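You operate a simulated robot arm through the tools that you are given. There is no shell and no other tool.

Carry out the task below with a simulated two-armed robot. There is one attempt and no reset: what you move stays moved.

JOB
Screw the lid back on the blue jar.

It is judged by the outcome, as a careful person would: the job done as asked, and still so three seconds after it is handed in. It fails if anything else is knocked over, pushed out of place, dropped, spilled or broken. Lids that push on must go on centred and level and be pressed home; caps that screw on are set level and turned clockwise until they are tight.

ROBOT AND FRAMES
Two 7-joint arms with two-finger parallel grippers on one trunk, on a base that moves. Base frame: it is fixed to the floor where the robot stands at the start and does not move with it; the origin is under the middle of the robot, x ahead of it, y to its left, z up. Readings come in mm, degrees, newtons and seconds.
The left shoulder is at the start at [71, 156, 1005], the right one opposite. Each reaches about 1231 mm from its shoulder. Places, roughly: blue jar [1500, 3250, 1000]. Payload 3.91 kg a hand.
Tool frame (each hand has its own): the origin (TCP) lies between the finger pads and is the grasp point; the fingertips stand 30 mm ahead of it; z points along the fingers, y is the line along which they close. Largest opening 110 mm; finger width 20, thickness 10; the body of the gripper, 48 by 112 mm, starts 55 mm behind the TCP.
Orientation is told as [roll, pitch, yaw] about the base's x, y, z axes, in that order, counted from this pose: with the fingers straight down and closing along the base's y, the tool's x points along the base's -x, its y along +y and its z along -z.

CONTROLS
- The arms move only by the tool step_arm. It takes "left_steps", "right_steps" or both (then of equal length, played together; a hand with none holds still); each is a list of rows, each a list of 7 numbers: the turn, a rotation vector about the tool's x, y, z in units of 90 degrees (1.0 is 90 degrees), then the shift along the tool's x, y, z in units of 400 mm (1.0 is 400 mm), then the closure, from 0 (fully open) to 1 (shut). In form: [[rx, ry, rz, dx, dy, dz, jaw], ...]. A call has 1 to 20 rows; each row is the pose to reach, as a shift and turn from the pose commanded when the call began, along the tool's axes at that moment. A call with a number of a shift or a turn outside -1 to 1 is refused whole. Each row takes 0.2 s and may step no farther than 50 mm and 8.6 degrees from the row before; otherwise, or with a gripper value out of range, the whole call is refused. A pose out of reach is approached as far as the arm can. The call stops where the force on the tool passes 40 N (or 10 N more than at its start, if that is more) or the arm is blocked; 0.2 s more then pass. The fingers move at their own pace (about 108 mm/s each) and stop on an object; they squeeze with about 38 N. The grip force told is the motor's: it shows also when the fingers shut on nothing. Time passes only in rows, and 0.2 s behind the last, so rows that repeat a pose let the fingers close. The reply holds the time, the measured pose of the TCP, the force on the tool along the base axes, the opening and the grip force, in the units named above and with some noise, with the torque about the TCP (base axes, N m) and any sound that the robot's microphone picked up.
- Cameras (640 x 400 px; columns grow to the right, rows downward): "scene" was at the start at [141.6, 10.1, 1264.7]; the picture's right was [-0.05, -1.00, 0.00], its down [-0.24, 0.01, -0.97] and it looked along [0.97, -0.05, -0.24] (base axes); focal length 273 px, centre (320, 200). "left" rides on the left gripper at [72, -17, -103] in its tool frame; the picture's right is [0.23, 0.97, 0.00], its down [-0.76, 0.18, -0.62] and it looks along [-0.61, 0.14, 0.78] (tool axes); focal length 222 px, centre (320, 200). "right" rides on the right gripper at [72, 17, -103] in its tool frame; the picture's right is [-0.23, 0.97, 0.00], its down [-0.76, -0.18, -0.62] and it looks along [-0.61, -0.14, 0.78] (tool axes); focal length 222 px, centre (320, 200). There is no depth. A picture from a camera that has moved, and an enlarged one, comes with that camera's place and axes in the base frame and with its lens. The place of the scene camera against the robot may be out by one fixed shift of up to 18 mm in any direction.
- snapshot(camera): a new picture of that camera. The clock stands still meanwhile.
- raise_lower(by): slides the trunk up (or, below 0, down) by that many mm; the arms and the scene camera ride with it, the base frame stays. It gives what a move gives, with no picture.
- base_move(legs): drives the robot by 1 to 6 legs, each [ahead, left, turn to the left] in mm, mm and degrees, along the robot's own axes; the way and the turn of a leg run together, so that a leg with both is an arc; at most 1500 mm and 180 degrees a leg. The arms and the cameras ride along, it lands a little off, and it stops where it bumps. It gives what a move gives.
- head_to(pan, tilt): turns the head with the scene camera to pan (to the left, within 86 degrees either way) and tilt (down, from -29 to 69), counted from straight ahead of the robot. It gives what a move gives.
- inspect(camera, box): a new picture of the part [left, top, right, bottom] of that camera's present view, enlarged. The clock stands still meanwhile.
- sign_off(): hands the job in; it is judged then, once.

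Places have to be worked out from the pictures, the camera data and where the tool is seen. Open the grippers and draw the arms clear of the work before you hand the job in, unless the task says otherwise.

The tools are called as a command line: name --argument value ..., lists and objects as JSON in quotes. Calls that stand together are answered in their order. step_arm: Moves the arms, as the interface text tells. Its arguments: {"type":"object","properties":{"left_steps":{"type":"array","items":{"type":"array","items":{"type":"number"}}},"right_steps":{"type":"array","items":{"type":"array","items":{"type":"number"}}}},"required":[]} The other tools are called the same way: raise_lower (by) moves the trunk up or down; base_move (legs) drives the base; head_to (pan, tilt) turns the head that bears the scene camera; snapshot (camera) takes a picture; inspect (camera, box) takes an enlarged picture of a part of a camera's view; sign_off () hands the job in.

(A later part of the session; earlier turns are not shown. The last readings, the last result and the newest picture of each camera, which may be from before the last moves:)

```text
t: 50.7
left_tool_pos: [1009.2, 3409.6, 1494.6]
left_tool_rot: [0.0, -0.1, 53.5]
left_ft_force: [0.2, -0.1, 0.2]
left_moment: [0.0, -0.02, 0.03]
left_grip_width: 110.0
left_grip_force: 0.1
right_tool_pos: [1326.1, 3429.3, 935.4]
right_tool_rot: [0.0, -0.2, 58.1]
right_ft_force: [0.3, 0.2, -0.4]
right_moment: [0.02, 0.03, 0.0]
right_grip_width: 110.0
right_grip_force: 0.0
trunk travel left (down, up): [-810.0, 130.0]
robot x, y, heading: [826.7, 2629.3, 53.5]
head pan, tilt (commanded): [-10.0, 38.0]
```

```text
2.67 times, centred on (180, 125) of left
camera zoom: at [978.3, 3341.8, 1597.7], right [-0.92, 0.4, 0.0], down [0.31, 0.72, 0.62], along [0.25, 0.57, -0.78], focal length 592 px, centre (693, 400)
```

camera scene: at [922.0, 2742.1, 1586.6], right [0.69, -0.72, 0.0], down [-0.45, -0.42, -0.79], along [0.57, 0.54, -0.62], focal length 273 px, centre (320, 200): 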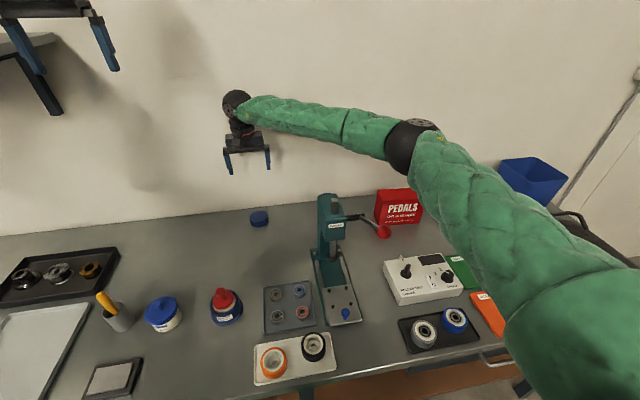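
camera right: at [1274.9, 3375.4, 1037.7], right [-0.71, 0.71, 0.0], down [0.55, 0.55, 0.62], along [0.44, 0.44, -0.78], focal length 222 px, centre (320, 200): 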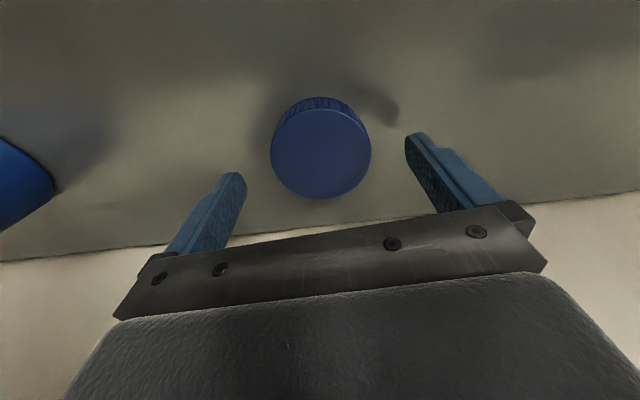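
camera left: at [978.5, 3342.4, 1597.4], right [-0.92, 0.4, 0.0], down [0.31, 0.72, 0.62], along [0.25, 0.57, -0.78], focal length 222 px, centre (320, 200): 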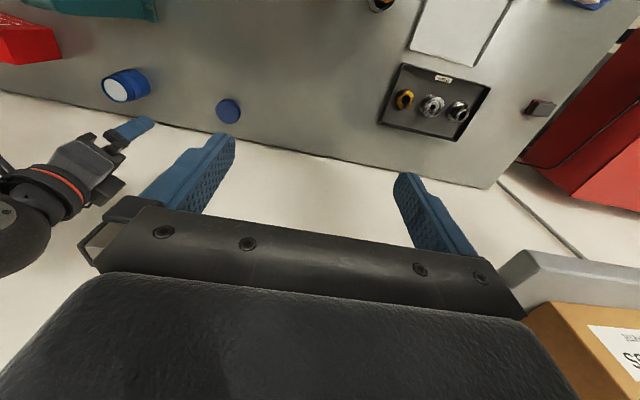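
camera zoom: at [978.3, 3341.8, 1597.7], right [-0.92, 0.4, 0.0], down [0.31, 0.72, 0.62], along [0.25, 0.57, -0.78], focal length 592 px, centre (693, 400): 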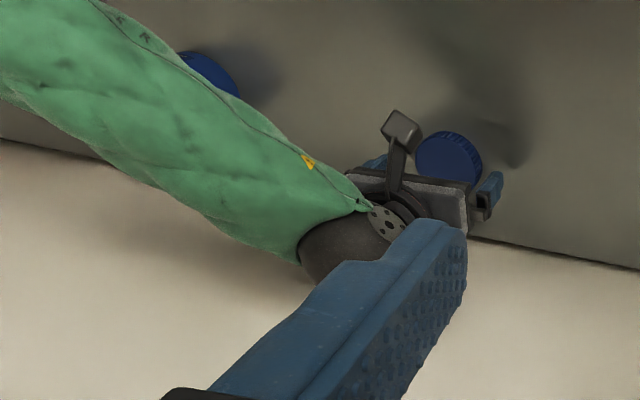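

Nicely centred: the lid's top is about 74 mm wide and sits midway between the fingers. I lower carefully until fingertips are just above the bench.

step_arm --right_steps '[[0, 0, 0, 0, 0, 0.025, 0], [0, 0, 0, 0, 0, 0.05, 0], [0, 0, 0, 0, 0, 0.065, 0], [0, 0, 0, 0, 0, 0.075, 0], [0, 0, 0, 0, 0, 0.075, 0]]'

snapshot --camera "right"

inspect --camera "scene" --box '[200, 170, 320, 245]'

```text
t: 51.9
left_tool_pos: [1009.9, 3409.2, 1494.7]
left_tool_rot: [0.0, -0.2, 53.5]
left_ft_force: [-0.1, 0.0, 0.0]
left_moment: [0.0, 0.01, -0.01]
left_grip_width: 110.0
left_grip_force: 0.1
right_tool_pos: [1330.6, 3432.7, 918.3]
right_tool_rot: [0.1, -0.8, 58.0]
right_ft_force: [-1.4, 0.7, -0.4]
right_moment: [-0.01, 0.03, 0.0]
right_grip_width: 109.9
right_grip_force: 0.0
trunk travel left (down, up): [-810.0, 130.0]
robot x, y, heading: [832.6, 2625.6, 53.7]
head pan, tilt (commanded): [-10.0, 38.0]
```

```text
taken
camera right: at [1279.1, 3377.7, 1019.1], right [-0.71, 0.71, 0.0], down [0.55, 0.54, 0.63], along [0.45, 0.45, -0.77], focal length 222 px, centre (320, 200)
```

right: 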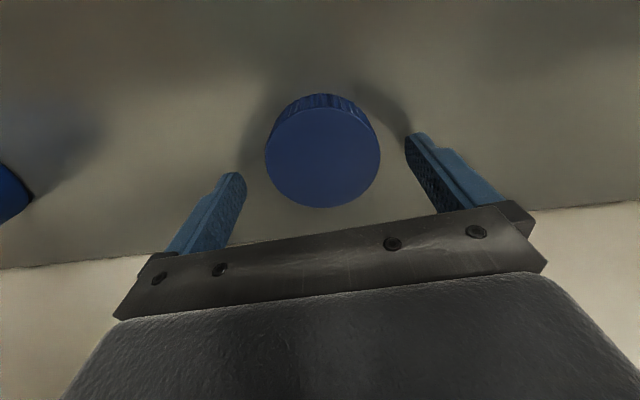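

```text
5.33 times, centred on (260, 208) of scene
camera zoom: at [921.2, 2740.6, 1587.8], right [0.69, -0.72, 0.0], down [-0.45, -0.42, -0.79], along [0.57, 0.54, -0.61], focal length 1455 px, centre (640, 160)
```

zoom: 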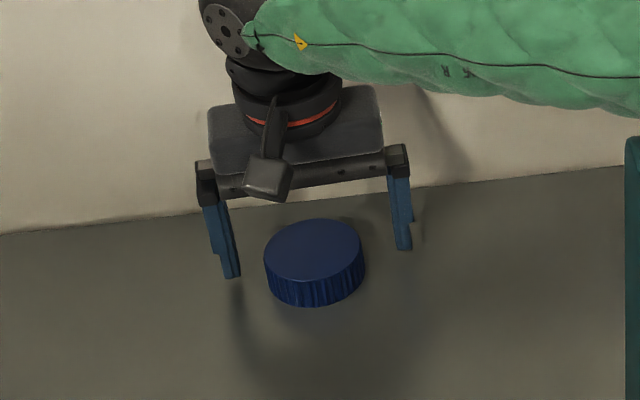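

The hand stopped at z≈918 with a slight tilt of the whole robot though the tool feels no force: some other part may be touching. I look at the arm and the press before doing anything else.

snapshot --camera "scene"

snapshot --camera "left"

inspect --camera "scene" --box '[280, 140, 440, 240]'

```text
taken
camera scene: at [921.2, 2740.6, 1587.8], right [0.69, -0.72, 0.0], down [-0.45, -0.42, -0.79], along [0.57, 0.54, -0.61], focal length 273 px, centre (320, 200)
```

scene: 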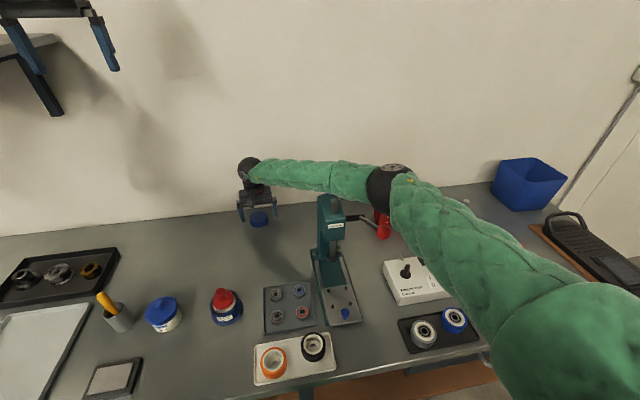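

```text
taken
camera left: at [978.3, 3339.6, 1600.0], right [-0.92, 0.4, 0.0], down [0.31, 0.72, 0.63], along [0.25, 0.57, -0.78], focal length 222 px, centre (320, 200)
```

left: 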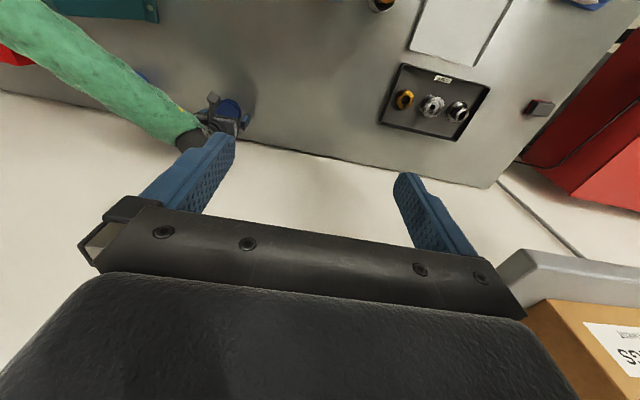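

```text
4.00 times, centred on (360, 190) of scene
camera zoom: at [921.2, 2740.6, 1587.8], right [0.69, -0.72, 0.0], down [-0.45, -0.42, -0.79], along [0.57, 0.54, -0.61], focal length 1092 px, centre (160, 240)
```

zoom: 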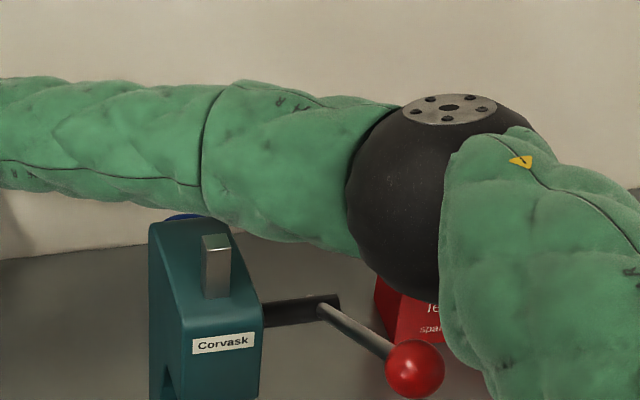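

The right elbow has come down next to the press's lever ball, so I back up at once and will instead use the left arm for the lid (its elbow swings left, away from the press) and the right hand to steady the jar.

step_arm --right_steps '[[0, 0, 0, 0, 0, -0.05, 0], [0, 0, 0, 0, 0, -0.12, 0], [0, 0, 0, 0, 0, -0.22, 0], [0, 0, 0, 0, 0, -0.34, 0], [0, 0, 0, 0, 0, -0.46, 0], [0, 0, 0, 0, 0, -0.58, 0], [0, 0, 0, 0, 0, -0.58, 0]]'

snapshot --camera "scene"

inspect --camera "scene" --box '[220, 170, 420, 295]'

```text
t: 53.5
left_tool_pos: [1011.1, 3411.9, 1493.0]
left_tool_rot: [-0.1, -0.1, 53.5]
left_ft_force: [0.4, -0.3, 0.0]
left_moment: [0.01, -0.01, 0.01]
left_grip_width: 110.1
left_grip_force: 0.0
right_tool_pos: [1328.1, 3430.9, 1135.7]
right_tool_rot: [-0.1, 0.0, 58.2]
right_ft_force: [0.1, -0.5, -0.6]
right_moment: [0.0, 0.0, -0.02]
right_grip_width: 109.8
right_grip_force: 0.0
trunk travel left (down, up): [-810.0, 130.0]
robot x, y, heading: [833.2, 2630.1, 53.6]
head pan, tilt (commanded): [-10.0, 38.0]
```

```text
taken
camera scene: at [922.2, 2743.9, 1586.4], right [0.69, -0.72, 0.0], down [-0.45, -0.43, -0.79], along [0.57, 0.54, -0.62], focal length 273 px, centre (320, 200)
```

scene: 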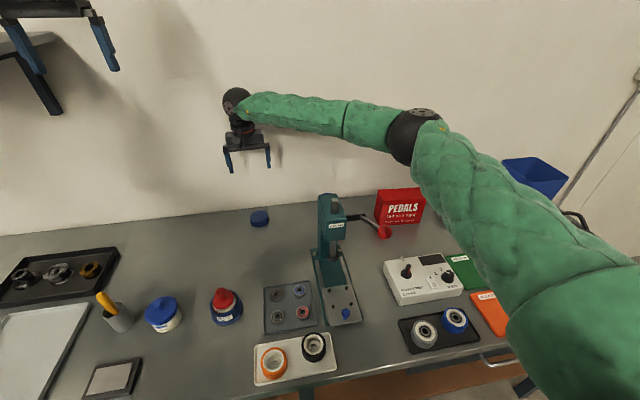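

```text
3.20 times, centred on (320, 232) of scene
camera zoom: at [922.2, 2743.9, 1586.4], right [0.69, -0.72, 0.0], down [-0.45, -0.43, -0.79], along [0.57, 0.54, -0.62], focal length 873 px, centre (320, 96)
```

zoom: 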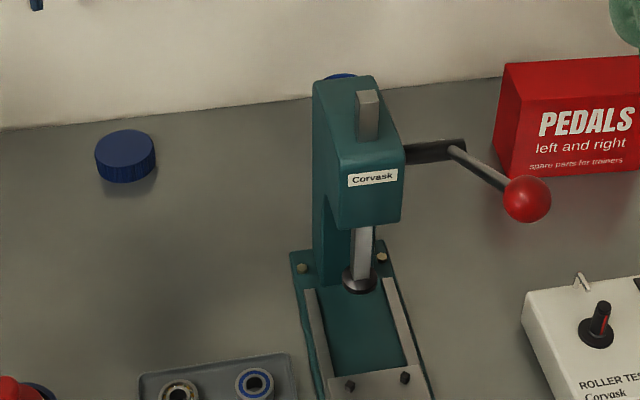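

The press, lever and lid are undisturbed. I draw the right hand back up and to the right, out of the way.

step_arm --right_steps '[[0, 0, 0, 0.055, -0.059, -0.077, 0], [0, 0, 0, 0.11, -0.118, -0.154, 0], [0, 0, 0, 0.165, -0.177, -0.231, 0], [0, 0, 0, 0.22, -0.236, -0.308, 0], [0, 0, 0, 0.275, -0.295, -0.385, 0], [0, 0, 0, 0.33, -0.353, -0.462, 0], [0, 0, 0, 0.385, -0.412, -0.538, 0], [0, 0, 0, 0.44, -0.471, -0.615, 0], [0, 0, 0, 0.495, -0.53, -0.692, 0], [0, 0, 0, 0.55, -0.589, -0.769, 0], [0, 0, 0, 0.605, -0.648, -0.846, 0], [0, 0, 0, 0.66, -0.707, -0.923, 0], [0, 0, 0, 0.715, -0.766, -1.0, 0], [0, 0, 0, 0.715, -0.766, -1.0, 0]]'

snapshot --camera "left"

snapshot --camera "right"

```text
t: 56.5
left_tool_pos: [1009.1, 3412.2, 1492.8]
left_tool_rot: [0.0, -0.2, 53.6]
left_ft_force: [-0.2, 0.4, -0.2]
left_moment: [-0.02, 0.0, 0.01]
left_grip_width: 110.1
left_grip_force: 0.1
right_tool_pos: [1435.9, 3024.7, 1536.6]
right_tool_rot: [0.0, 0.1, 58.1]
right_ft_force: [0.3, 0.4, -0.6]
right_moment: [-0.02, 0.0, -0.01]
right_grip_width: 109.9
right_grip_force: 0.0
trunk travel left (down, up): [-810.0, 130.0]
robot x, y, heading: [833.8, 2629.5, 53.9]
head pan, tilt (commanded): [-10.0, 38.0]
```

```text
taken
camera left: at [978.9, 3343.1, 1596.9], right [-0.92, 0.4, 0.0], down [0.31, 0.72, 0.62], along [0.25, 0.57, -0.78], focal length 222 px, centre (320, 200)
```

left: 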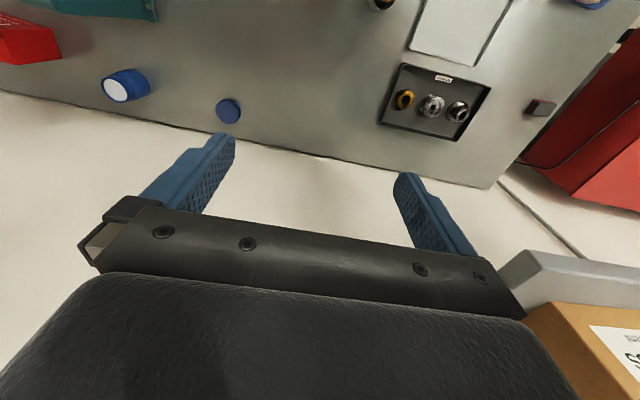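

```text
taken
camera right: at [1385.1, 2971.2, 1638.4], right [-0.71, 0.71, 0.0], down [0.55, 0.55, 0.62], along [0.44, 0.44, -0.78], focal length 222 px, centre (320, 200)
```

right: 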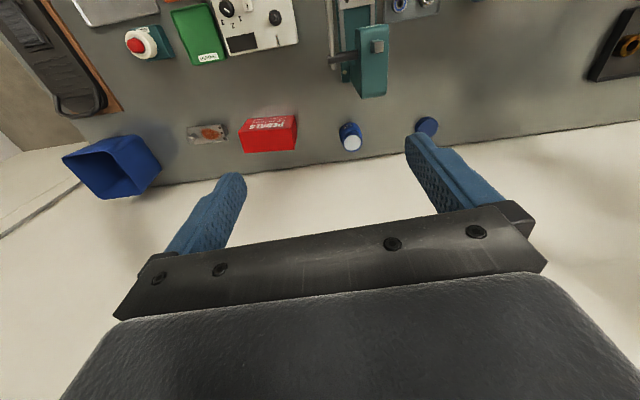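

The right hand is clear. Now the left hand goes above the lid at z≈1130.

step_arm --left_steps '[[0, 0, 0, -0.046, -0.056, 0.083, 0], [0, 0, 0, -0.092, -0.112, 0.165, 0], [0, 0, 0, -0.138, -0.168, 0.248, 0], [0, 0, 0, -0.184, -0.224, 0.33, 0], [0, 0, 0, -0.23, -0.28, 0.413, 0], [0, 0, 0, -0.277, -0.336, 0.495, 0], [0, 0, 0, -0.323, -0.392, 0.578, 0], [0, 0, 0, -0.369, -0.448, 0.66, 0], [0, 0, 0, -0.415, -0.504, 0.743, 0], [0, 0, 0, -0.461, -0.56, 0.825, 0], [0, 0, 0, -0.507, -0.616, 0.908, 0], [0, 0, 0, -0.507, -0.616, 0.908, 0]]'

snapshot --camera "left"

snapshot --camera "scene"

```text
t: 59.1
left_tool_pos: [1328.4, 3427.7, 1130.9]
left_tool_rot: [0.0, -0.2, 53.4]
left_ft_force: [-0.2, -0.1, -0.1]
left_moment: [-0.03, -0.01, 0.0]
left_grip_width: 110.2
left_grip_force: 0.0
right_tool_pos: [1435.6, 3023.4, 1537.2]
right_tool_rot: [0.1, 0.0, 58.1]
right_ft_force: [-0.8, -0.6, 0.7]
right_moment: [-0.03, -0.06, -0.01]
right_grip_width: 110.0
right_grip_force: 0.1
trunk travel left (down, up): [-810.0, 130.0]
robot x, y, heading: [835.4, 2624.4, 53.7]
head pan, tilt (commanded): [-10.0, 38.0]
```

```text
taken
camera left: at [1297.9, 3359.4, 1235.2], right [-0.92, 0.4, 0.0], down [0.31, 0.72, 0.63], along [0.25, 0.57, -0.78], focal length 222 px, centre (320, 200)
```

left: 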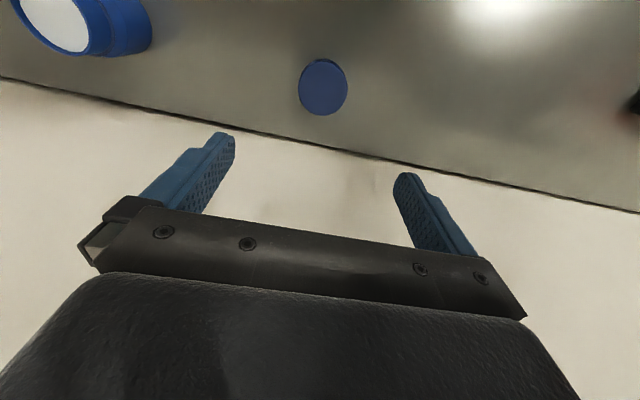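

```text
taken
camera scene: at [920.9, 2742.7, 1586.6], right [0.69, -0.72, 0.0], down [-0.45, -0.42, -0.79], along [0.57, 0.54, -0.62], focal length 273 px, centre (320, 200)
```

scene: 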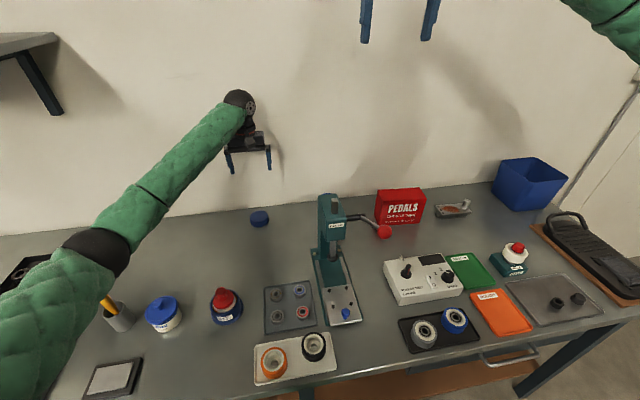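

The left elbow stays well out to the left. I enlarge the left camera's view to centre precisely on the lid.

inspect --camera "left" --box '[270, 45, 370, 125]'

```text
5.00 times, centred on (320, 85) of left
camera zoom: at [1297.9, 3359.4, 1235.2], right [-0.92, 0.4, 0.0], down [0.31, 0.72, 0.63], along [0.25, 0.57, -0.78], focal length 1111 px, centre (320, 775)
```

zoom: 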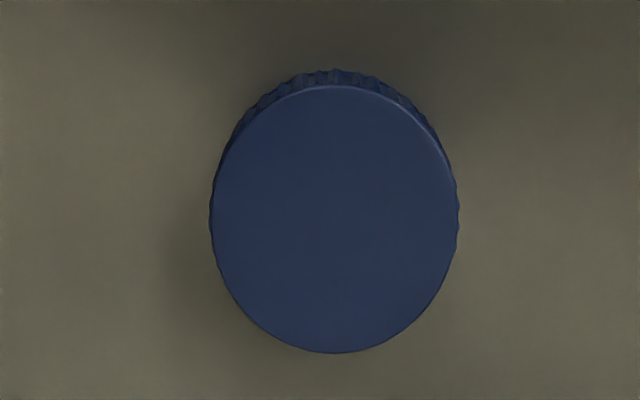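

The lid centre is about 4 mm off along the tool's +y; I correct for that and descend to z≈935.

step_arm --left_steps '[[0, 0, 0, 0, 0.005, 0.1, 0], [0, 0, 0, 0, 0.01, 0.2, 0], [0, 0, 0, 0, 0.01, 0.3, 0], [0, 0, 0, 0, 0.01, 0.4, 0], [0, 0, 0, 0, 0.01, 0.49, 0], [0, 0, 0, 0, 0.01, 0.49, 0]]'

snapshot --camera "left"

snapshot --camera "scene"

```text
t: 60.5
left_tool_pos: [1326.9, 3431.5, 934.4]
left_tool_rot: [-0.1, -0.1, 53.5]
left_ft_force: [-0.2, -0.1, 0.3]
left_moment: [0.02, -0.01, 0.0]
left_grip_width: 110.0
left_grip_force: 0.0
right_tool_pos: [1437.0, 3023.3, 1537.6]
right_tool_rot: [0.1, -0.1, 58.1]
right_ft_force: [-0.1, 0.3, 0.1]
right_moment: [0.0, -0.01, 0.01]
right_grip_width: 110.2
right_grip_force: 0.1
trunk travel left (down, up): [-810.0, 130.0]
robot x, y, heading: [832.3, 2624.8, 53.5]
head pan, tilt (commanded): [-10.0, 38.0]
```

```text
taken
camera left: at [1295.5, 3361.2, 1038.7], right [-0.92, 0.4, 0.0], down [0.31, 0.72, 0.62], along [0.25, 0.57, -0.78], focal length 222 px, centre (320, 200)
```

left: 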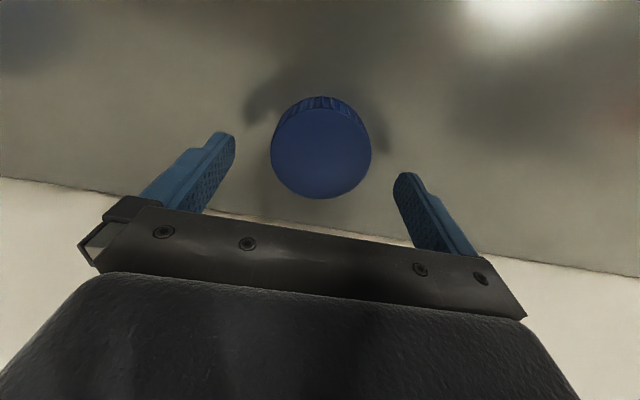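

```text
taken
camera scene: at [922.1, 2742.5, 1586.5], right [0.69, -0.72, 0.0], down [-0.45, -0.42, -0.79], along [0.57, 0.54, -0.62], focal length 273 px, centre (320, 200)
```

scene: 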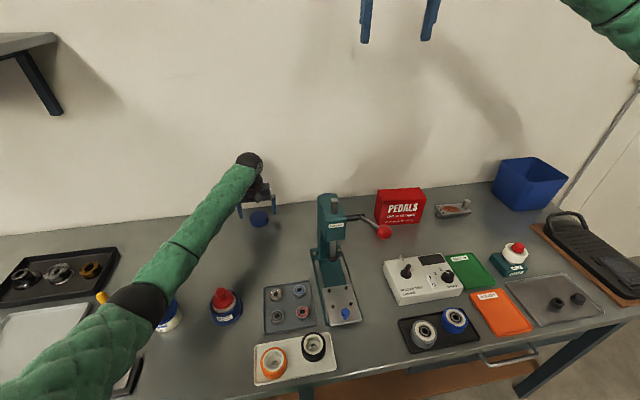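

Lid is centred between the left fingers and the elbow has clearance above the jars. I lower the last ~30 mm in small steps.

step_arm --left_steps '[[0, 0, 0, 0, 0, 0.025, 0], [0, 0, 0, 0, 0, 0.05, 0], [0, 0, 0, 0, 0, 0.065, 0], [0, 0, 0, 0, 0, 0.072, 0], [0, 0, 0, 0, 0, 0.072, 0]]'

snapshot --camera "left"

inspect --camera "scene" --box '[200, 140, 320, 245]'

```text
t: 61.7
left_tool_pos: [1325.9, 3430.7, 909.0]
left_tool_rot: [0.0, -0.3, 53.5]
left_ft_force: [1.4, 3.8, 21.8]
left_moment: [0.69, 1.07, -0.12]
left_grip_width: 110.0
left_grip_force: 0.0
right_tool_pos: [1435.9, 3021.3, 1537.1]
right_tool_rot: [-0.1, -0.1, 58.0]
right_ft_force: [0.6, 0.3, 0.6]
right_moment: [-0.01, -0.03, -0.03]
right_grip_width: 110.0
right_grip_force: 0.1
trunk travel left (down, up): [-810.0, 130.0]
robot x, y, heading: [834.2, 2626.1, 53.7]
head pan, tilt (commanded): [-10.0, 38.0]
```

```text
taken
camera left: at [1295.5, 3361.3, 1013.4], right [-0.92, 0.4, 0.0], down [0.31, 0.72, 0.63], along [0.25, 0.58, -0.78], focal length 222 px, centre (320, 200)
```

left: 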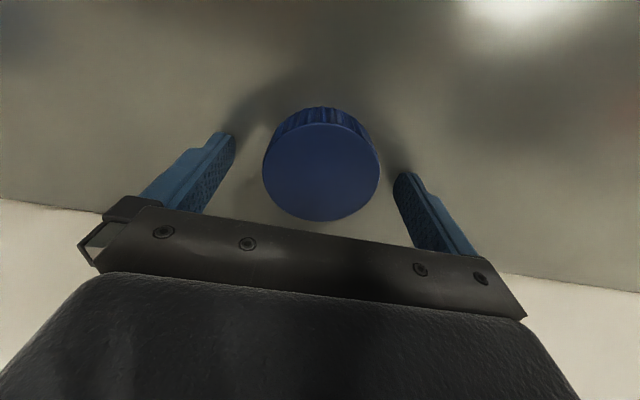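

```text
3.81 times, centred on (260, 192) of scene
camera zoom: at [921.0, 2741.0, 1587.0], right [0.69, -0.72, 0.0], down [-0.45, -0.42, -0.79], along [0.57, 0.54, -0.62], focal length 1040 px, centre (549, 229)
```

zoom: 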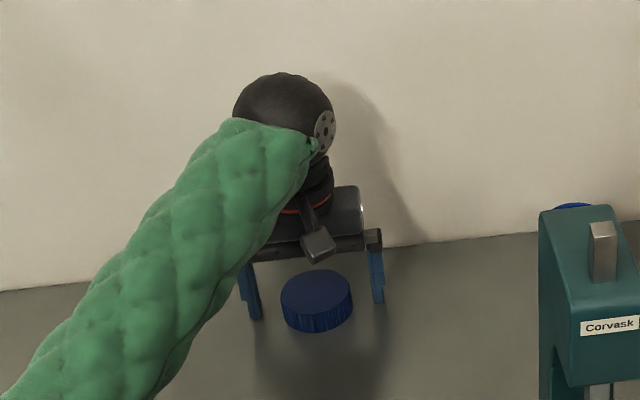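

Contact at TCP z≈909 (one fingertip on the bench, ~22 N), so the bench top is at about z=879 and the lid top ≈897. I back off 5 mm, shift 3 mm to centre along the finger width, then close on the lid.

step_arm --left_steps '[[0, 0, 0, 0.004, 0, -0.014, 0], [0, 0, 0, 0.008, 0, -0.014, 0], [0, 0, 0, 0.008, 0, -0.014, 0]]'

step_arm --left_steps '[[0, 0, 0, 0, 0, 0, 0.2], [0, 0, 0, 0, 0, 0, 0.3], [0, 0, 0, 0, 0, 0, 1], [0, 0, 0, 0, 0, 0, 1], [0, 0, 0, 0, 0, 0, 1], [0, 0, 0, 0, 0, 0, 1]]'

snapshot --camera "left"

inspect --camera "scene" --box '[200, 160, 320, 245]'

```text
t: 62.5
left_tool_pos: [1323.9, 3427.5, 912.3]
left_tool_rot: [0.1, -0.1, 53.5]
left_ft_force: [0.1, 0.6, 0.2]
left_moment: [-0.02, 0.02, 0.02]
left_grip_width: 109.9
left_grip_force: 0.1
right_tool_pos: [1436.8, 3023.8, 1535.6]
right_tool_rot: [0.1, -0.1, 58.1]
right_ft_force: [-0.1, 0.2, -0.3]
right_moment: [0.02, 0.01, 0.02]
right_grip_width: 110.0
right_grip_force: 0.0
trunk travel left (down, up): [-810.0, 130.0]
robot x, y, heading: [832.1, 2627.6, 53.4]
head pan, tilt (commanded): [-10.0, 38.0]
```

```text
t: 63.9
left_tool_pos: [1325.2, 3427.9, 913.7]
left_tool_rot: [0.0, -0.1, 53.5]
left_ft_force: [0.1, 1.2, -0.5]
left_moment: [0.0, 0.0, 0.01]
left_grip_width: 65.8
left_grip_force: 37.9
right_tool_pos: [1437.2, 3024.7, 1535.6]
right_tool_rot: [0.0, -0.1, 58.1]
right_ft_force: [0.4, -0.1, -0.2]
right_moment: [-0.01, -0.01, -0.06]
right_grip_width: 109.8
right_grip_force: 0.1
trunk travel left (down, up): [-810.0, 130.0]
robot x, y, heading: [833.7, 2626.6, 53.7]
head pan, tilt (commanded): [-10.0, 38.0]
```

```text
taken
camera left: at [1294.4, 3359.2, 1016.0], right [-0.92, 0.4, 0.0], down [0.31, 0.72, 0.62], along [0.25, 0.57, -0.78], focal length 222 px, centre (320, 200)
```

left: 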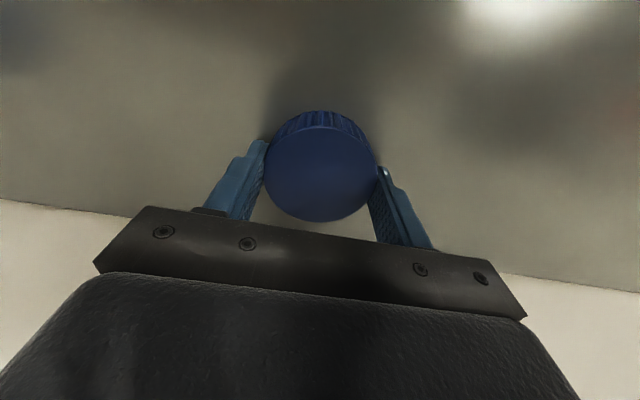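

```text
4.71 times, centred on (260, 202) of scene
camera zoom: at [922.1, 2742.7, 1586.5], right [0.69, -0.72, 0.0], down [-0.45, -0.42, -0.79], along [0.57, 0.54, -0.62], focal length 1284 px, centre (602, 188)
```

zoom: 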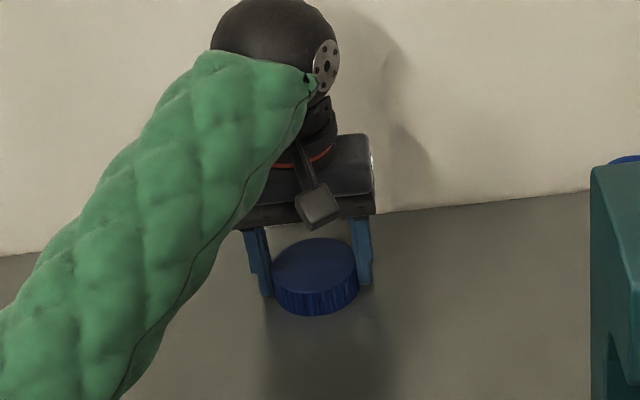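

The lid is gripped (opening 65.8 mm). I enlarge the left view to check how well it is centred across the finger width.

inspect --camera "left" --box '[220, 95, 420, 235]'

```text
2.86 times, centred on (320, 165) of left
camera zoom: at [1294.4, 3359.2, 1016.0], right [-0.92, 0.4, 0.0], down [0.31, 0.72, 0.62], along [0.25, 0.57, -0.78], focal length 635 px, centre (320, 300)
```

zoom: 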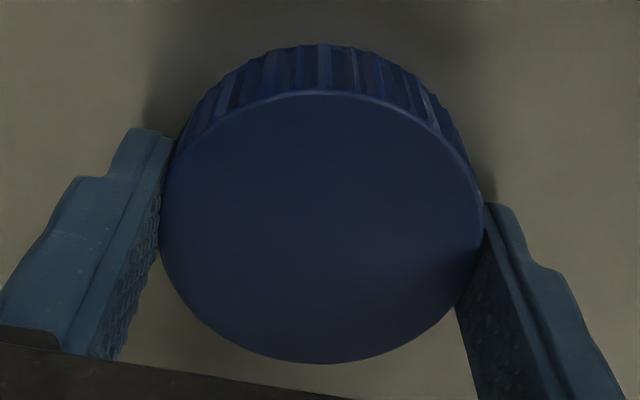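

The lid is well centred (within ~2 mm), its top at z≈909, so it is about 30 mm tall and 66 mm wide. I lift it straight up to z≈1150.

step_arm --left_steps '[[0, 0, 0, 0, 0, -0.03, 1], [0, 0, 0, 0, 0, -0.1, 1], [0, 0, 0, 0, 0, -0.2, 1], [0, 0, 0, 0, 0, -0.3, 1], [0, 0, 0, 0, 0, -0.4, 1], [0, 0, 0, 0, 0, -0.5, 1], [0, 0, 0, 0, 0, -0.6, 1], [0, 0, 0, 0, 0, -0.6, 1]]'

snapshot --camera "left"

snapshot --camera "scene"

inspect --camera "right" --box '[300, 90, 480, 190]'

```text
t: 65.7
left_tool_pos: [1323.8, 3427.6, 1151.0]
left_tool_rot: [0.0, -0.1, 53.5]
left_ft_force: [-0.4, 0.8, -0.5]
left_moment: [0.01, -0.01, -0.04]
left_grip_width: 65.9
left_grip_force: 37.7
right_tool_pos: [1437.4, 3024.0, 1536.0]
right_tool_rot: [-0.1, -0.2, 58.1]
right_ft_force: [-0.3, -1.2, -0.1]
right_moment: [-0.04, 0.0, 0.0]
right_grip_width: 110.0
right_grip_force: 0.1
trunk travel left (down, up): [-810.0, 130.0]
robot x, y, heading: [831.4, 2628.2, 53.9]
head pan, tilt (commanded): [-10.0, 38.0]
```

```text
taken
camera left: at [1293.6, 3359.8, 1255.3], right [-0.92, 0.4, 0.0], down [0.31, 0.72, 0.62], along [0.25, 0.57, -0.78], focal length 222 px, centre (320, 200)
```

left: 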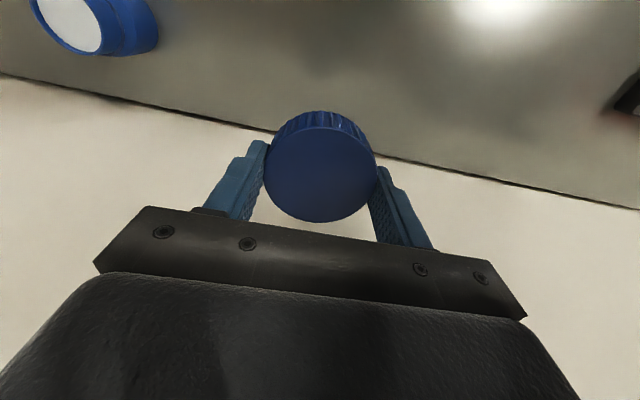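

```text
taken
camera scene: at [922.3, 2743.2, 1586.4], right [0.69, -0.72, 0.0], down [-0.45, -0.42, -0.79], along [0.57, 0.54, -0.62], focal length 273 px, centre (320, 200)
```

scene: 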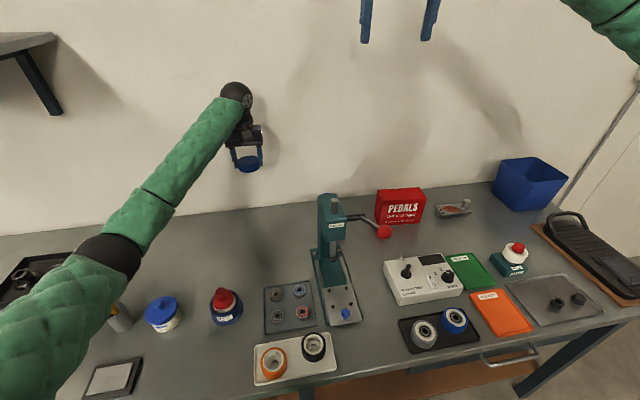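

```text
3.56 times, centred on (390, 140) of right
camera zoom: at [1385.4, 2970.6, 1638.4], right [-0.71, 0.71, 0.0], down [0.55, 0.55, 0.62], along [0.44, 0.44, -0.78], focal length 790 px, centre (71, 413)
```

zoom: 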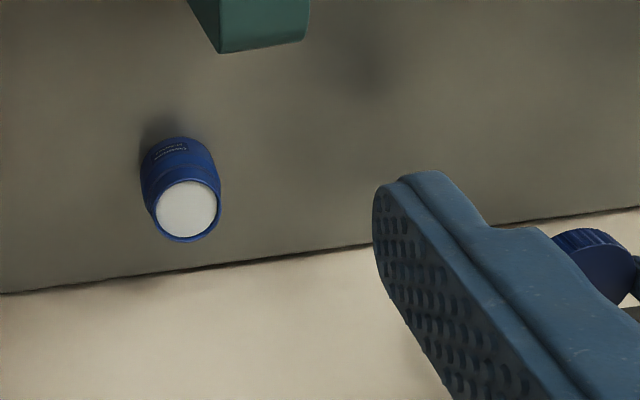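

The lid is held level. Next the right hand must come in low to steady the jar; I first test turning the right hand clockwise high above the bench (the needed orientation is about 135° clockwise, then tilted to nearly horizontal).

step_arm --right_steps '[[0, 0, 0.09, 0, 0, 0, 0], [0, 0, 0.18, 0, 0, 0, 0], [0, 0, 0.27, 0, 0, 0, 0], [0, 0, 0.36, 0, 0, 0, 0], [0, 0, 0.45, 0, 0, 0, 0], [0, 0, 0.54, 0, 0, 0, 0], [0, 0, 0.63, 0, 0, 0, 0], [0, 0, 0.72, 0, 0, 0, 0], [0, 0, 0.78, 0, 0, 0, 0], [0, 0, 0.78, 0, 0, 0, 0]]'

step_arm --right_steps '[[0, 0, 0.09, 0, 0, 0, 0], [0, 0, 0.18, 0, 0, 0, 0], [0, 0, 0.27, 0, 0, 0, 0], [0, 0, 0.36, 0, 0, 0, 0], [0, 0, 0.45, 0, 0, 0, 0], [0, 0, 0.54, 0, 0, 0, 0], [0, 0, 0.63, 0, 0, 0, 0], [0, 0, 0.72, 0, 0, 0, 0], [0, 0, 0.77, 0, 0, 0, 0], [0, 0, 0.77, 0, 0, 0, 0]]'

snapshot --camera "scene"

```text
t: 67.9
left_tool_pos: [1324.2, 3428.3, 1151.9]
left_tool_rot: [0.0, -0.1, 53.4]
left_ft_force: [-0.6, -0.4, -0.2]
left_moment: [-0.01, -0.01, 0.02]
left_grip_width: 65.9
left_grip_force: 38.1
right_tool_pos: [1436.5, 3023.4, 1535.6]
right_tool_rot: [0.0, 0.0, -12.0]
right_ft_force: [-0.5, 0.6, 1.3]
right_moment: [0.04, 0.0, 0.0]
right_grip_width: 110.1
right_grip_force: 0.0
trunk travel left (down, up): [-810.0, 130.0]
robot x, y, heading: [832.0, 2626.7, 53.5]
head pan, tilt (commanded): [-10.0, 38.0]
```

```text
t: 70.1
left_tool_pos: [1323.9, 3428.5, 1153.0]
left_tool_rot: [0.1, -0.1, 53.5]
left_ft_force: [-0.7, 0.3, -1.5]
left_moment: [-0.01, -0.02, 0.01]
left_grip_width: 65.8
left_grip_force: 37.9
right_tool_pos: [1436.0, 3024.2, 1537.2]
right_tool_rot: [0.0, 0.1, -81.3]
right_ft_force: [-0.4, 0.8, 0.4]
right_moment: [0.01, -0.01, 0.01]
right_grip_width: 110.0
right_grip_force: 0.1
trunk travel left (down, up): [-810.0, 130.0]
robot x, y, heading: [832.1, 2627.7, 53.6]
head pan, tilt (commanded): [-10.0, 38.0]
```

```text
taken
camera scene: at [922.1, 2742.8, 1586.5], right [0.69, -0.72, 0.0], down [-0.45, -0.42, -0.79], along [0.57, 0.54, -0.62], focal length 273 px, centre (320, 200)
```

scene: 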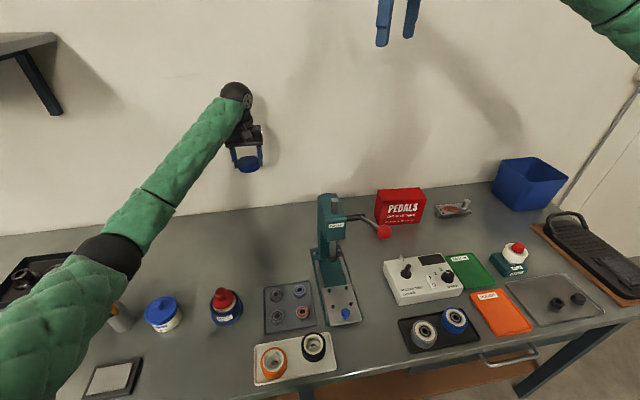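

The clockwise turn works fully (yaw −81°, i.e. 135° from straight ahead). Now I tilt the right hand 75° so its fingers point toward the jar, 15° below horizontal, still high up.

step_arm --right_steps '[[0, 0.09, 0, 0, 0, 0, 0], [0, 0.18, 0, 0, 0, 0, 0], [0, 0.27, 0, 0, 0, 0, 0], [0, 0.36, 0, 0, 0, 0, 0], [0, 0.45, 0, 0, 0, 0, 0], [0, 0.54, 0, 0, 0, 0, 0], [0, 0.63, 0, 0, 0, 0, 0], [0, 0.72, 0, 0, 0, 0, 0], [0, 0.8, 0, 0, 0, 0, 0], [0, 0.833, 0, 0, 0, 0, 0], [0, 0.833, 0, 0, 0, 0, 0]]'

snapshot --camera "scene"

snapshot --camera "right"

```text
t: 72.5
left_tool_pos: [1323.8, 3427.4, 1152.5]
left_tool_rot: [0.0, 0.0, 53.5]
left_ft_force: [0.0, 0.6, -1.0]
left_moment: [0.04, 0.0, 0.01]
left_grip_width: 65.7
left_grip_force: 37.9
right_tool_pos: [1436.2, 3024.2, 1537.4]
right_tool_rot: [0.1, 75.1, -81.2]
right_ft_force: [-0.5, 0.6, 0.0]
right_moment: [0.01, 0.02, 0.01]
right_grip_width: 110.1
right_grip_force: 0.1
trunk travel left (down, up): [-810.0, 130.0]
robot x, y, heading: [833.7, 2627.0, 53.5]
head pan, tilt (commanded): [-10.0, 38.0]
```

```text
taken
camera scene: at [922.1, 2742.7, 1586.5], right [0.69, -0.72, 0.0], down [-0.45, -0.42, -0.79], along [0.57, 0.54, -0.62], focal length 273 px, centre (320, 200)
```

scene: 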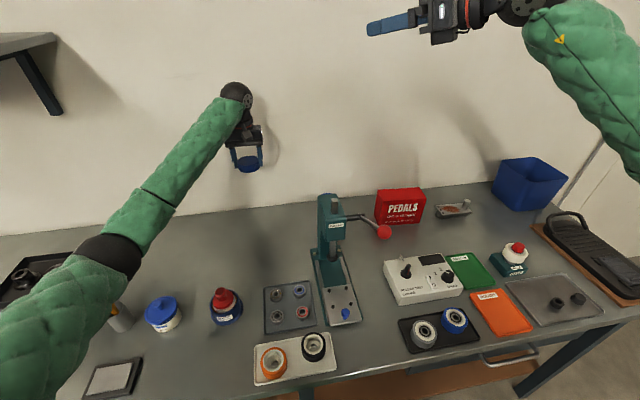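

```text
taken
camera right: at [1466.6, 2944.7, 1632.0], right [0.97, 0.09, -0.22], down [-0.06, -0.82, -0.58], along [-0.23, 0.57, -0.79], focal length 222 px, centre (320, 200)
```

right: 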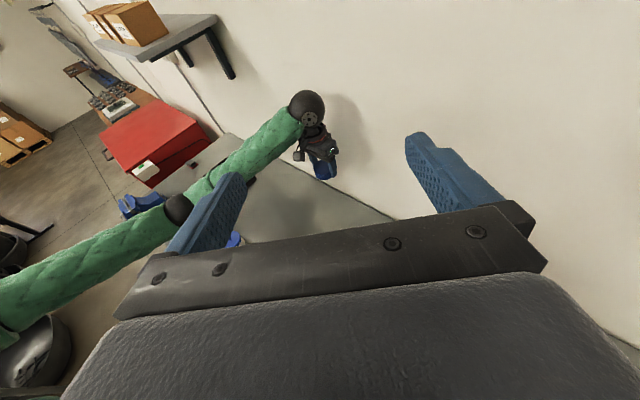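

The orientation is reachable, with the camera on top. I lower the right hand in two stages toward a staging point front-right of the jar, clear of the lever and the red box.

step_arm --right_steps '[[0, 0, 0, -0.104, 0.026, 0.043, 0], [0, 0, 0, -0.209, 0.051, 0.085, 0], [0, 0, 0, -0.313, 0.077, 0.128, 0], [0, 0, 0, -0.417, 0.102, 0.171, 0], [0, 0, 0, -0.522, 0.128, 0.213, 0], [0, 0, 0, -0.626, 0.153, 0.256, 0], [0, 0, 0, -0.626, 0.153, 0.256, 0]]'

snapshot --camera "scene"

snapshot --camera "right"

```text
t: 74.1
left_tool_pos: [1323.3, 3428.0, 1152.1]
left_tool_rot: [0.0, -0.2, 53.5]
left_ft_force: [-0.3, -0.2, -1.1]
left_moment: [-0.01, -0.01, 0.03]
left_grip_width: 66.0
left_grip_force: 38.2
right_tool_pos: [1492.5, 3067.0, 1268.2]
right_tool_rot: [0.2, 75.1, -81.2]
right_ft_force: [-0.7, 0.1, 0.8]
right_moment: [0.03, 0.01, 0.0]
right_grip_width: 110.0
right_grip_force: 0.0
trunk travel left (down, up): [-810.0, 130.0]
robot x, y, heading: [832.1, 2629.7, 53.5]
head pan, tilt (commanded): [-10.0, 38.0]
```

```text
taken
camera scene: at [921.7, 2742.5, 1586.6], right [0.69, -0.72, 0.0], down [-0.45, -0.42, -0.79], along [0.57, 0.54, -0.62], focal length 273 px, centre (320, 200)
```

scene: 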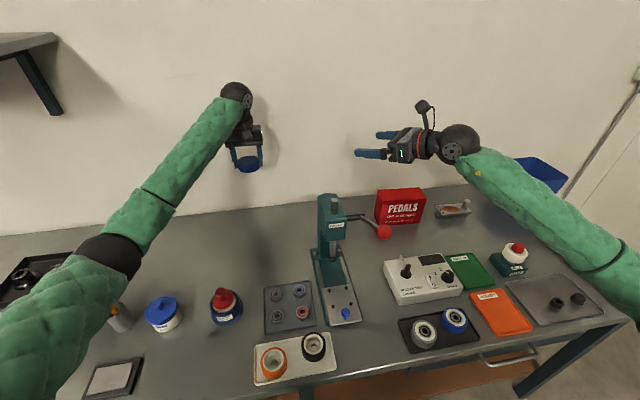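

```text
taken
camera right: at [1522.3, 2987.6, 1363.6], right [0.97, 0.09, -0.22], down [-0.06, -0.82, -0.58], along [-0.23, 0.57, -0.79], focal length 222 px, centre (320, 200)
```

right: 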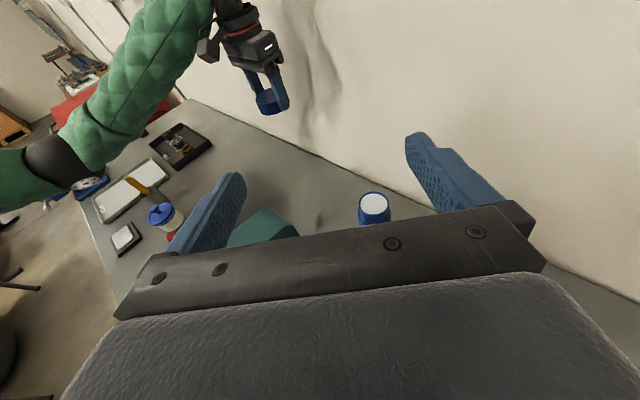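

The hand is coming in as planned; I turn the head right to check where the right elbow and forearm are relative to bench items before lowering further.

head_to --pan -45 --tilt 40

snapshot --camera "scene"

```text
t: 75.1
left_tool_pos: [1324.0, 3427.9, 1150.6]
left_tool_rot: [0.1, -0.1, 53.6]
left_ft_force: [-0.7, 1.2, 0.5]
left_moment: [-0.02, -0.03, -0.01]
left_grip_width: 65.7
left_grip_force: 37.6
right_tool_pos: [1493.3, 3065.9, 1268.1]
right_tool_rot: [0.1, 75.1, -81.1]
right_ft_force: [-0.1, 0.9, 0.4]
right_moment: [-0.05, 0.01, 0.0]
right_grip_width: 109.9
right_grip_force: 0.0
trunk travel left (down, up): [-810.0, 130.0]
robot x, y, heading: [832.4, 2624.9, 53.6]
head pan, tilt (commanded): [-45.0, 40.0]
```

```text
taken
camera scene: at [943.6, 2696.0, 1583.5], right [0.15, -0.99, 0.0], down [-0.64, -0.1, -0.77], along [0.76, 0.11, -0.64], focal length 273 px, centre (320, 200)
```

scene: 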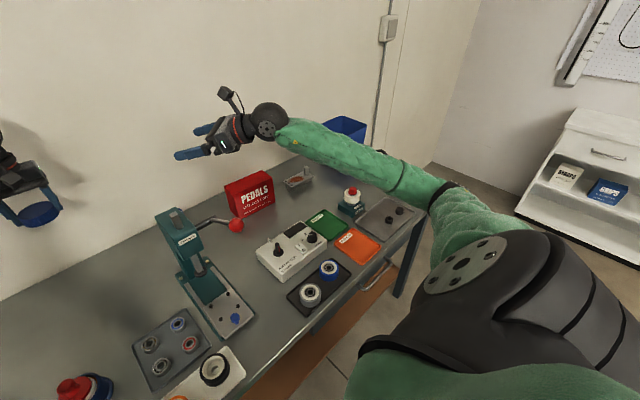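

The right elbow droops a bit; raising the trunk will keep the forearm well above the tester box's knobs. I raise it by 100 mm (both hands ride up).

raise_lower --by 100

step_arm --right_steps '[[0, 0, 0, -0.1, 0.026, 0.043, 0], [0, 0, 0, -0.2, 0.051, 0.085, 0], [0, 0, 0, -0.3, 0.077, 0.128, 0], [0, 0, 0, -0.4, 0.102, 0.171, 0], [0, 0, 0, -0.5, 0.128, 0.213, 0], [0, 0, 0, -0.6, 0.153, 0.256, 0], [0, 0, 0, -0.7, 0.153, 0.256, 0], [0, 0, 0, -0.8, 0.153, 0.256, 0], [0, 0, 0, -0.8, 0.153, 0.256, 0]]'

snapshot --camera "scene"

snapshot --camera "right"

```text
t: 76.4
left_tool_pos: [1324.6, 3427.6, 1250.3]
left_tool_rot: [0.0, -0.1, 53.5]
left_ft_force: [-0.3, 0.7, -0.3]
left_moment: [-0.04, 0.0, -0.02]
left_grip_width: 66.2
left_grip_force: 37.6
right_tool_pos: [1493.5, 3066.4, 1367.6]
right_tool_rot: [-0.1, 75.2, -81.3]
right_ft_force: [-0.1, 0.5, 0.2]
right_moment: [-0.02, 0.02, 0.02]
right_grip_width: 109.8
right_grip_force: 0.1
trunk travel left (down, up): [-910.0, 30.0]
robot x, y, heading: [833.7, 2624.0, 53.5]
head pan, tilt (commanded): [-45.0, 40.0]
```

```text
t: 78.4
left_tool_pos: [1323.7, 3428.1, 1250.3]
left_tool_rot: [0.0, -0.1, 53.5]
left_ft_force: [-1.0, 0.6, -0.2]
left_moment: [0.0, 0.02, 0.02]
left_grip_width: 66.0
left_grip_force: 38.0
right_tool_pos: [1551.2, 3092.2, 1030.5]
right_tool_rot: [0.3, 75.1, -81.1]
right_ft_force: [-0.7, 0.1, 0.5]
right_moment: [0.01, -0.04, 0.02]
right_grip_width: 110.1
right_grip_force: 0.0
trunk travel left (down, up): [-910.0, 30.0]
robot x, y, heading: [832.2, 2627.0, 53.7]
head pan, tilt (commanded): [-45.0, 40.0]
```

```text
taken
camera scene: at [943.6, 2696.4, 1683.5], right [0.15, -0.99, 0.0], down [-0.64, -0.1, -0.77], along [0.76, 0.11, -0.64], focal length 273 px, centre (320, 200)
```

scene: 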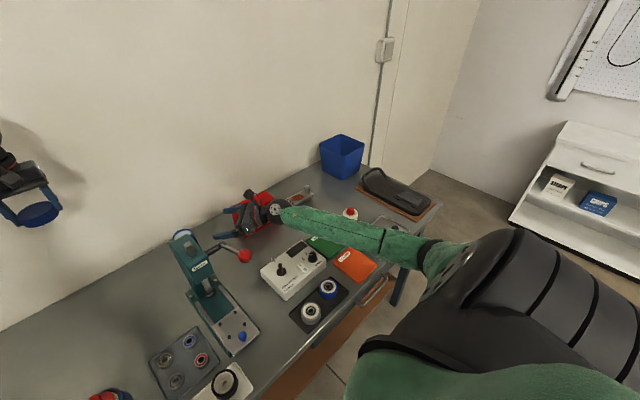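

```text
taken
camera right: at [1581.6, 3013.7, 1126.9], right [0.97, 0.09, -0.22], down [-0.06, -0.82, -0.58], along [-0.23, 0.57, -0.79], focal length 222 px, centre (320, 200)
```

right: 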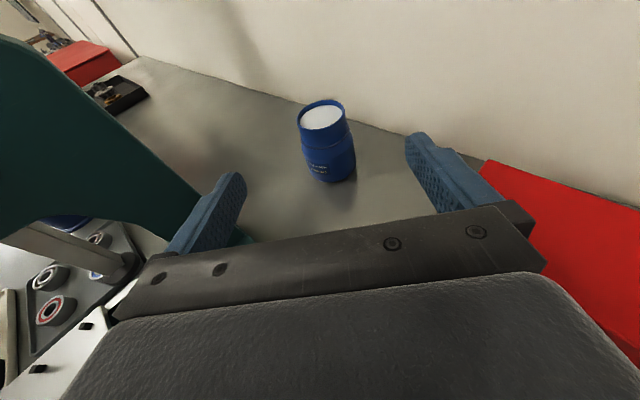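

The jar stands clear between the right fingers' line of approach, with the red box to the right and press to the left. I zoom to measure it.

inspect --camera "right" --box '[270, 85, 390, 195]'

inspect --camera "scene" --box '[160, 150, 480, 350]'

```text
3.64 times, centred on (330, 140) of right
camera zoom: at [1581.6, 3013.7, 1126.9], right [0.97, 0.09, -0.22], down [-0.06, -0.82, -0.58], along [-0.23, 0.57, -0.79], focal length 808 px, centre (284, 418)
```

zoom: 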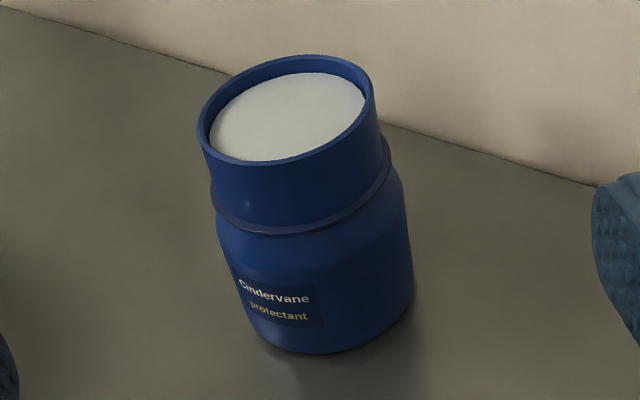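

```text
2.00 times, centred on (320, 250) of scene
camera zoom: at [943.6, 2696.4, 1683.5], right [0.15, -0.99, 0.0], down [-0.64, -0.1, -0.77], along [0.76, 0.11, -0.64], focal length 546 px, centre (320, 100)
```

zoom: 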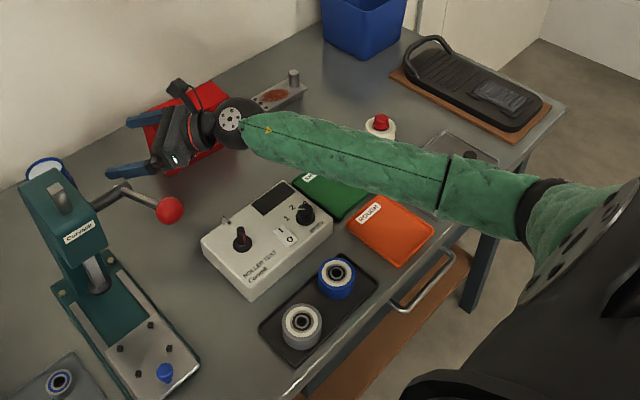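

The jar has a plain tall neck with a collar ring and a rounded shoulder. I take the left camera's view too, for triangulating the rim.

inspect --camera "left" --box '[40, 0, 240, 125]'

```text
3.20 times, centred on (140, 62) of left
camera zoom: at [1293.3, 3360.0, 1355.1], right [-0.92, 0.4, 0.0], down [0.31, 0.72, 0.62], along [0.25, 0.57, -0.78], focal length 711 px, centre (896, 640)
```

zoom: 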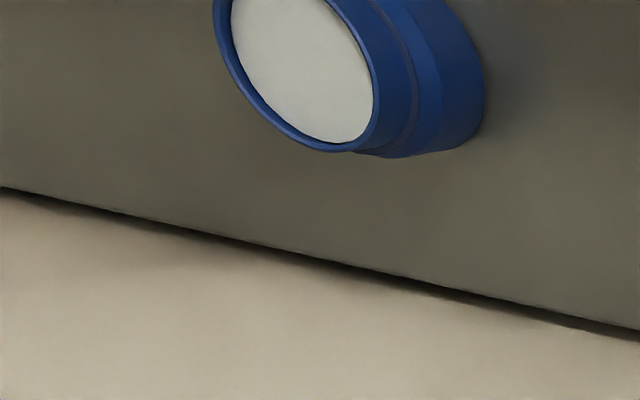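

Rim centre ≈ [1523, 3257, 971], collar ≈ z 942, body 879–930; the jar is within 2 mm of the right hand's approach line. I narrow the right opening to ~92 mm and lower it to z≈904 at this standoff.

step_arm --right_steps '[[0, 0, 0, 0, -0.005, 0, 0.164], [0, 0, 0, -0.06, -0.01, 0.016, 0.164], [0, 0, 0, -0.12, -0.01, 0.032, 0.164], [0, 0, 0, -0.18, -0.01, 0.048, 0.164], [0, 0, 0, -0.24, -0.01, 0.064, 0.164], [0, 0, 0, -0.28, -0.01, 0.074, 0.164], [0, 0, 0, -0.306, -0.01, 0.081, 0.164], [0, 0, 0, -0.306, -0.01, 0.081, 0.164]]'

snapshot --camera "right"

snapshot --camera "scene"

```text
t: 80.4
left_tool_pos: [1318.2, 3422.8, 1254.0]
left_tool_rot: [-0.3, -0.4, 53.2]
left_ft_force: [0.6, 0.4, -0.3]
left_moment: [-0.01, 0.05, -0.05]
left_grip_width: 66.1
left_grip_force: 38.0
right_tool_pos: [1562.1, 3091.0, 940.4]
right_tool_rot: [9.8, 76.3, -72.7]
right_ft_force: [-2.9, 1.0, 1.8]
right_moment: [-0.01, -0.04, -0.02]
right_grip_width: 90.8
right_grip_force: 0.1
trunk travel left (down, up): [-910.0, 30.0]
robot x, y, heading: [831.0, 2625.1, 53.3]
head pan, tilt (commanded): [-45.0, 40.0]
stopped in row 8 (right hand): the arm was blocked; the commanded pose is now the measured one
```

```text
taken
camera right: at [1586.9, 3009.5, 1033.8], right [0.98, 0.08, -0.18], down [-0.04, -0.8, -0.6], along [-0.2, 0.6, -0.78], focal length 222 px, centre (320, 200)
```

right: 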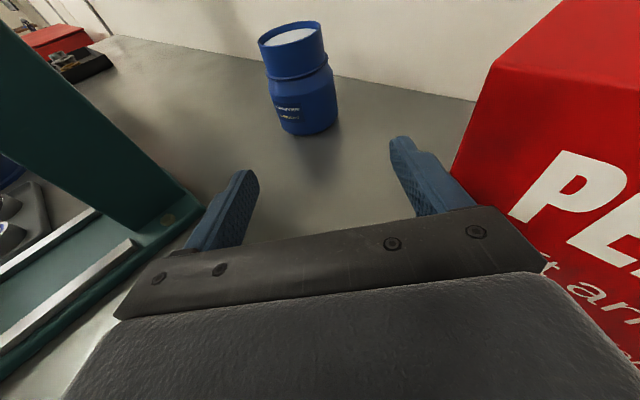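

```text
taken
camera scene: at [932.2, 2691.8, 1682.1], right [0.15, -0.99, 0.0], down [-0.63, -0.09, -0.77], along [0.76, 0.11, -0.64], focal length 273 px, centre (320, 200)
```

scene: 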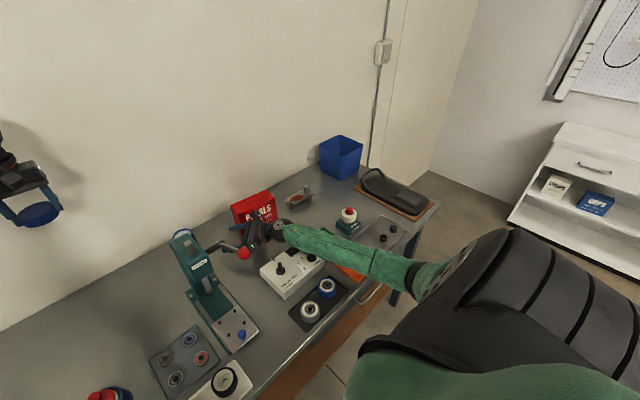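

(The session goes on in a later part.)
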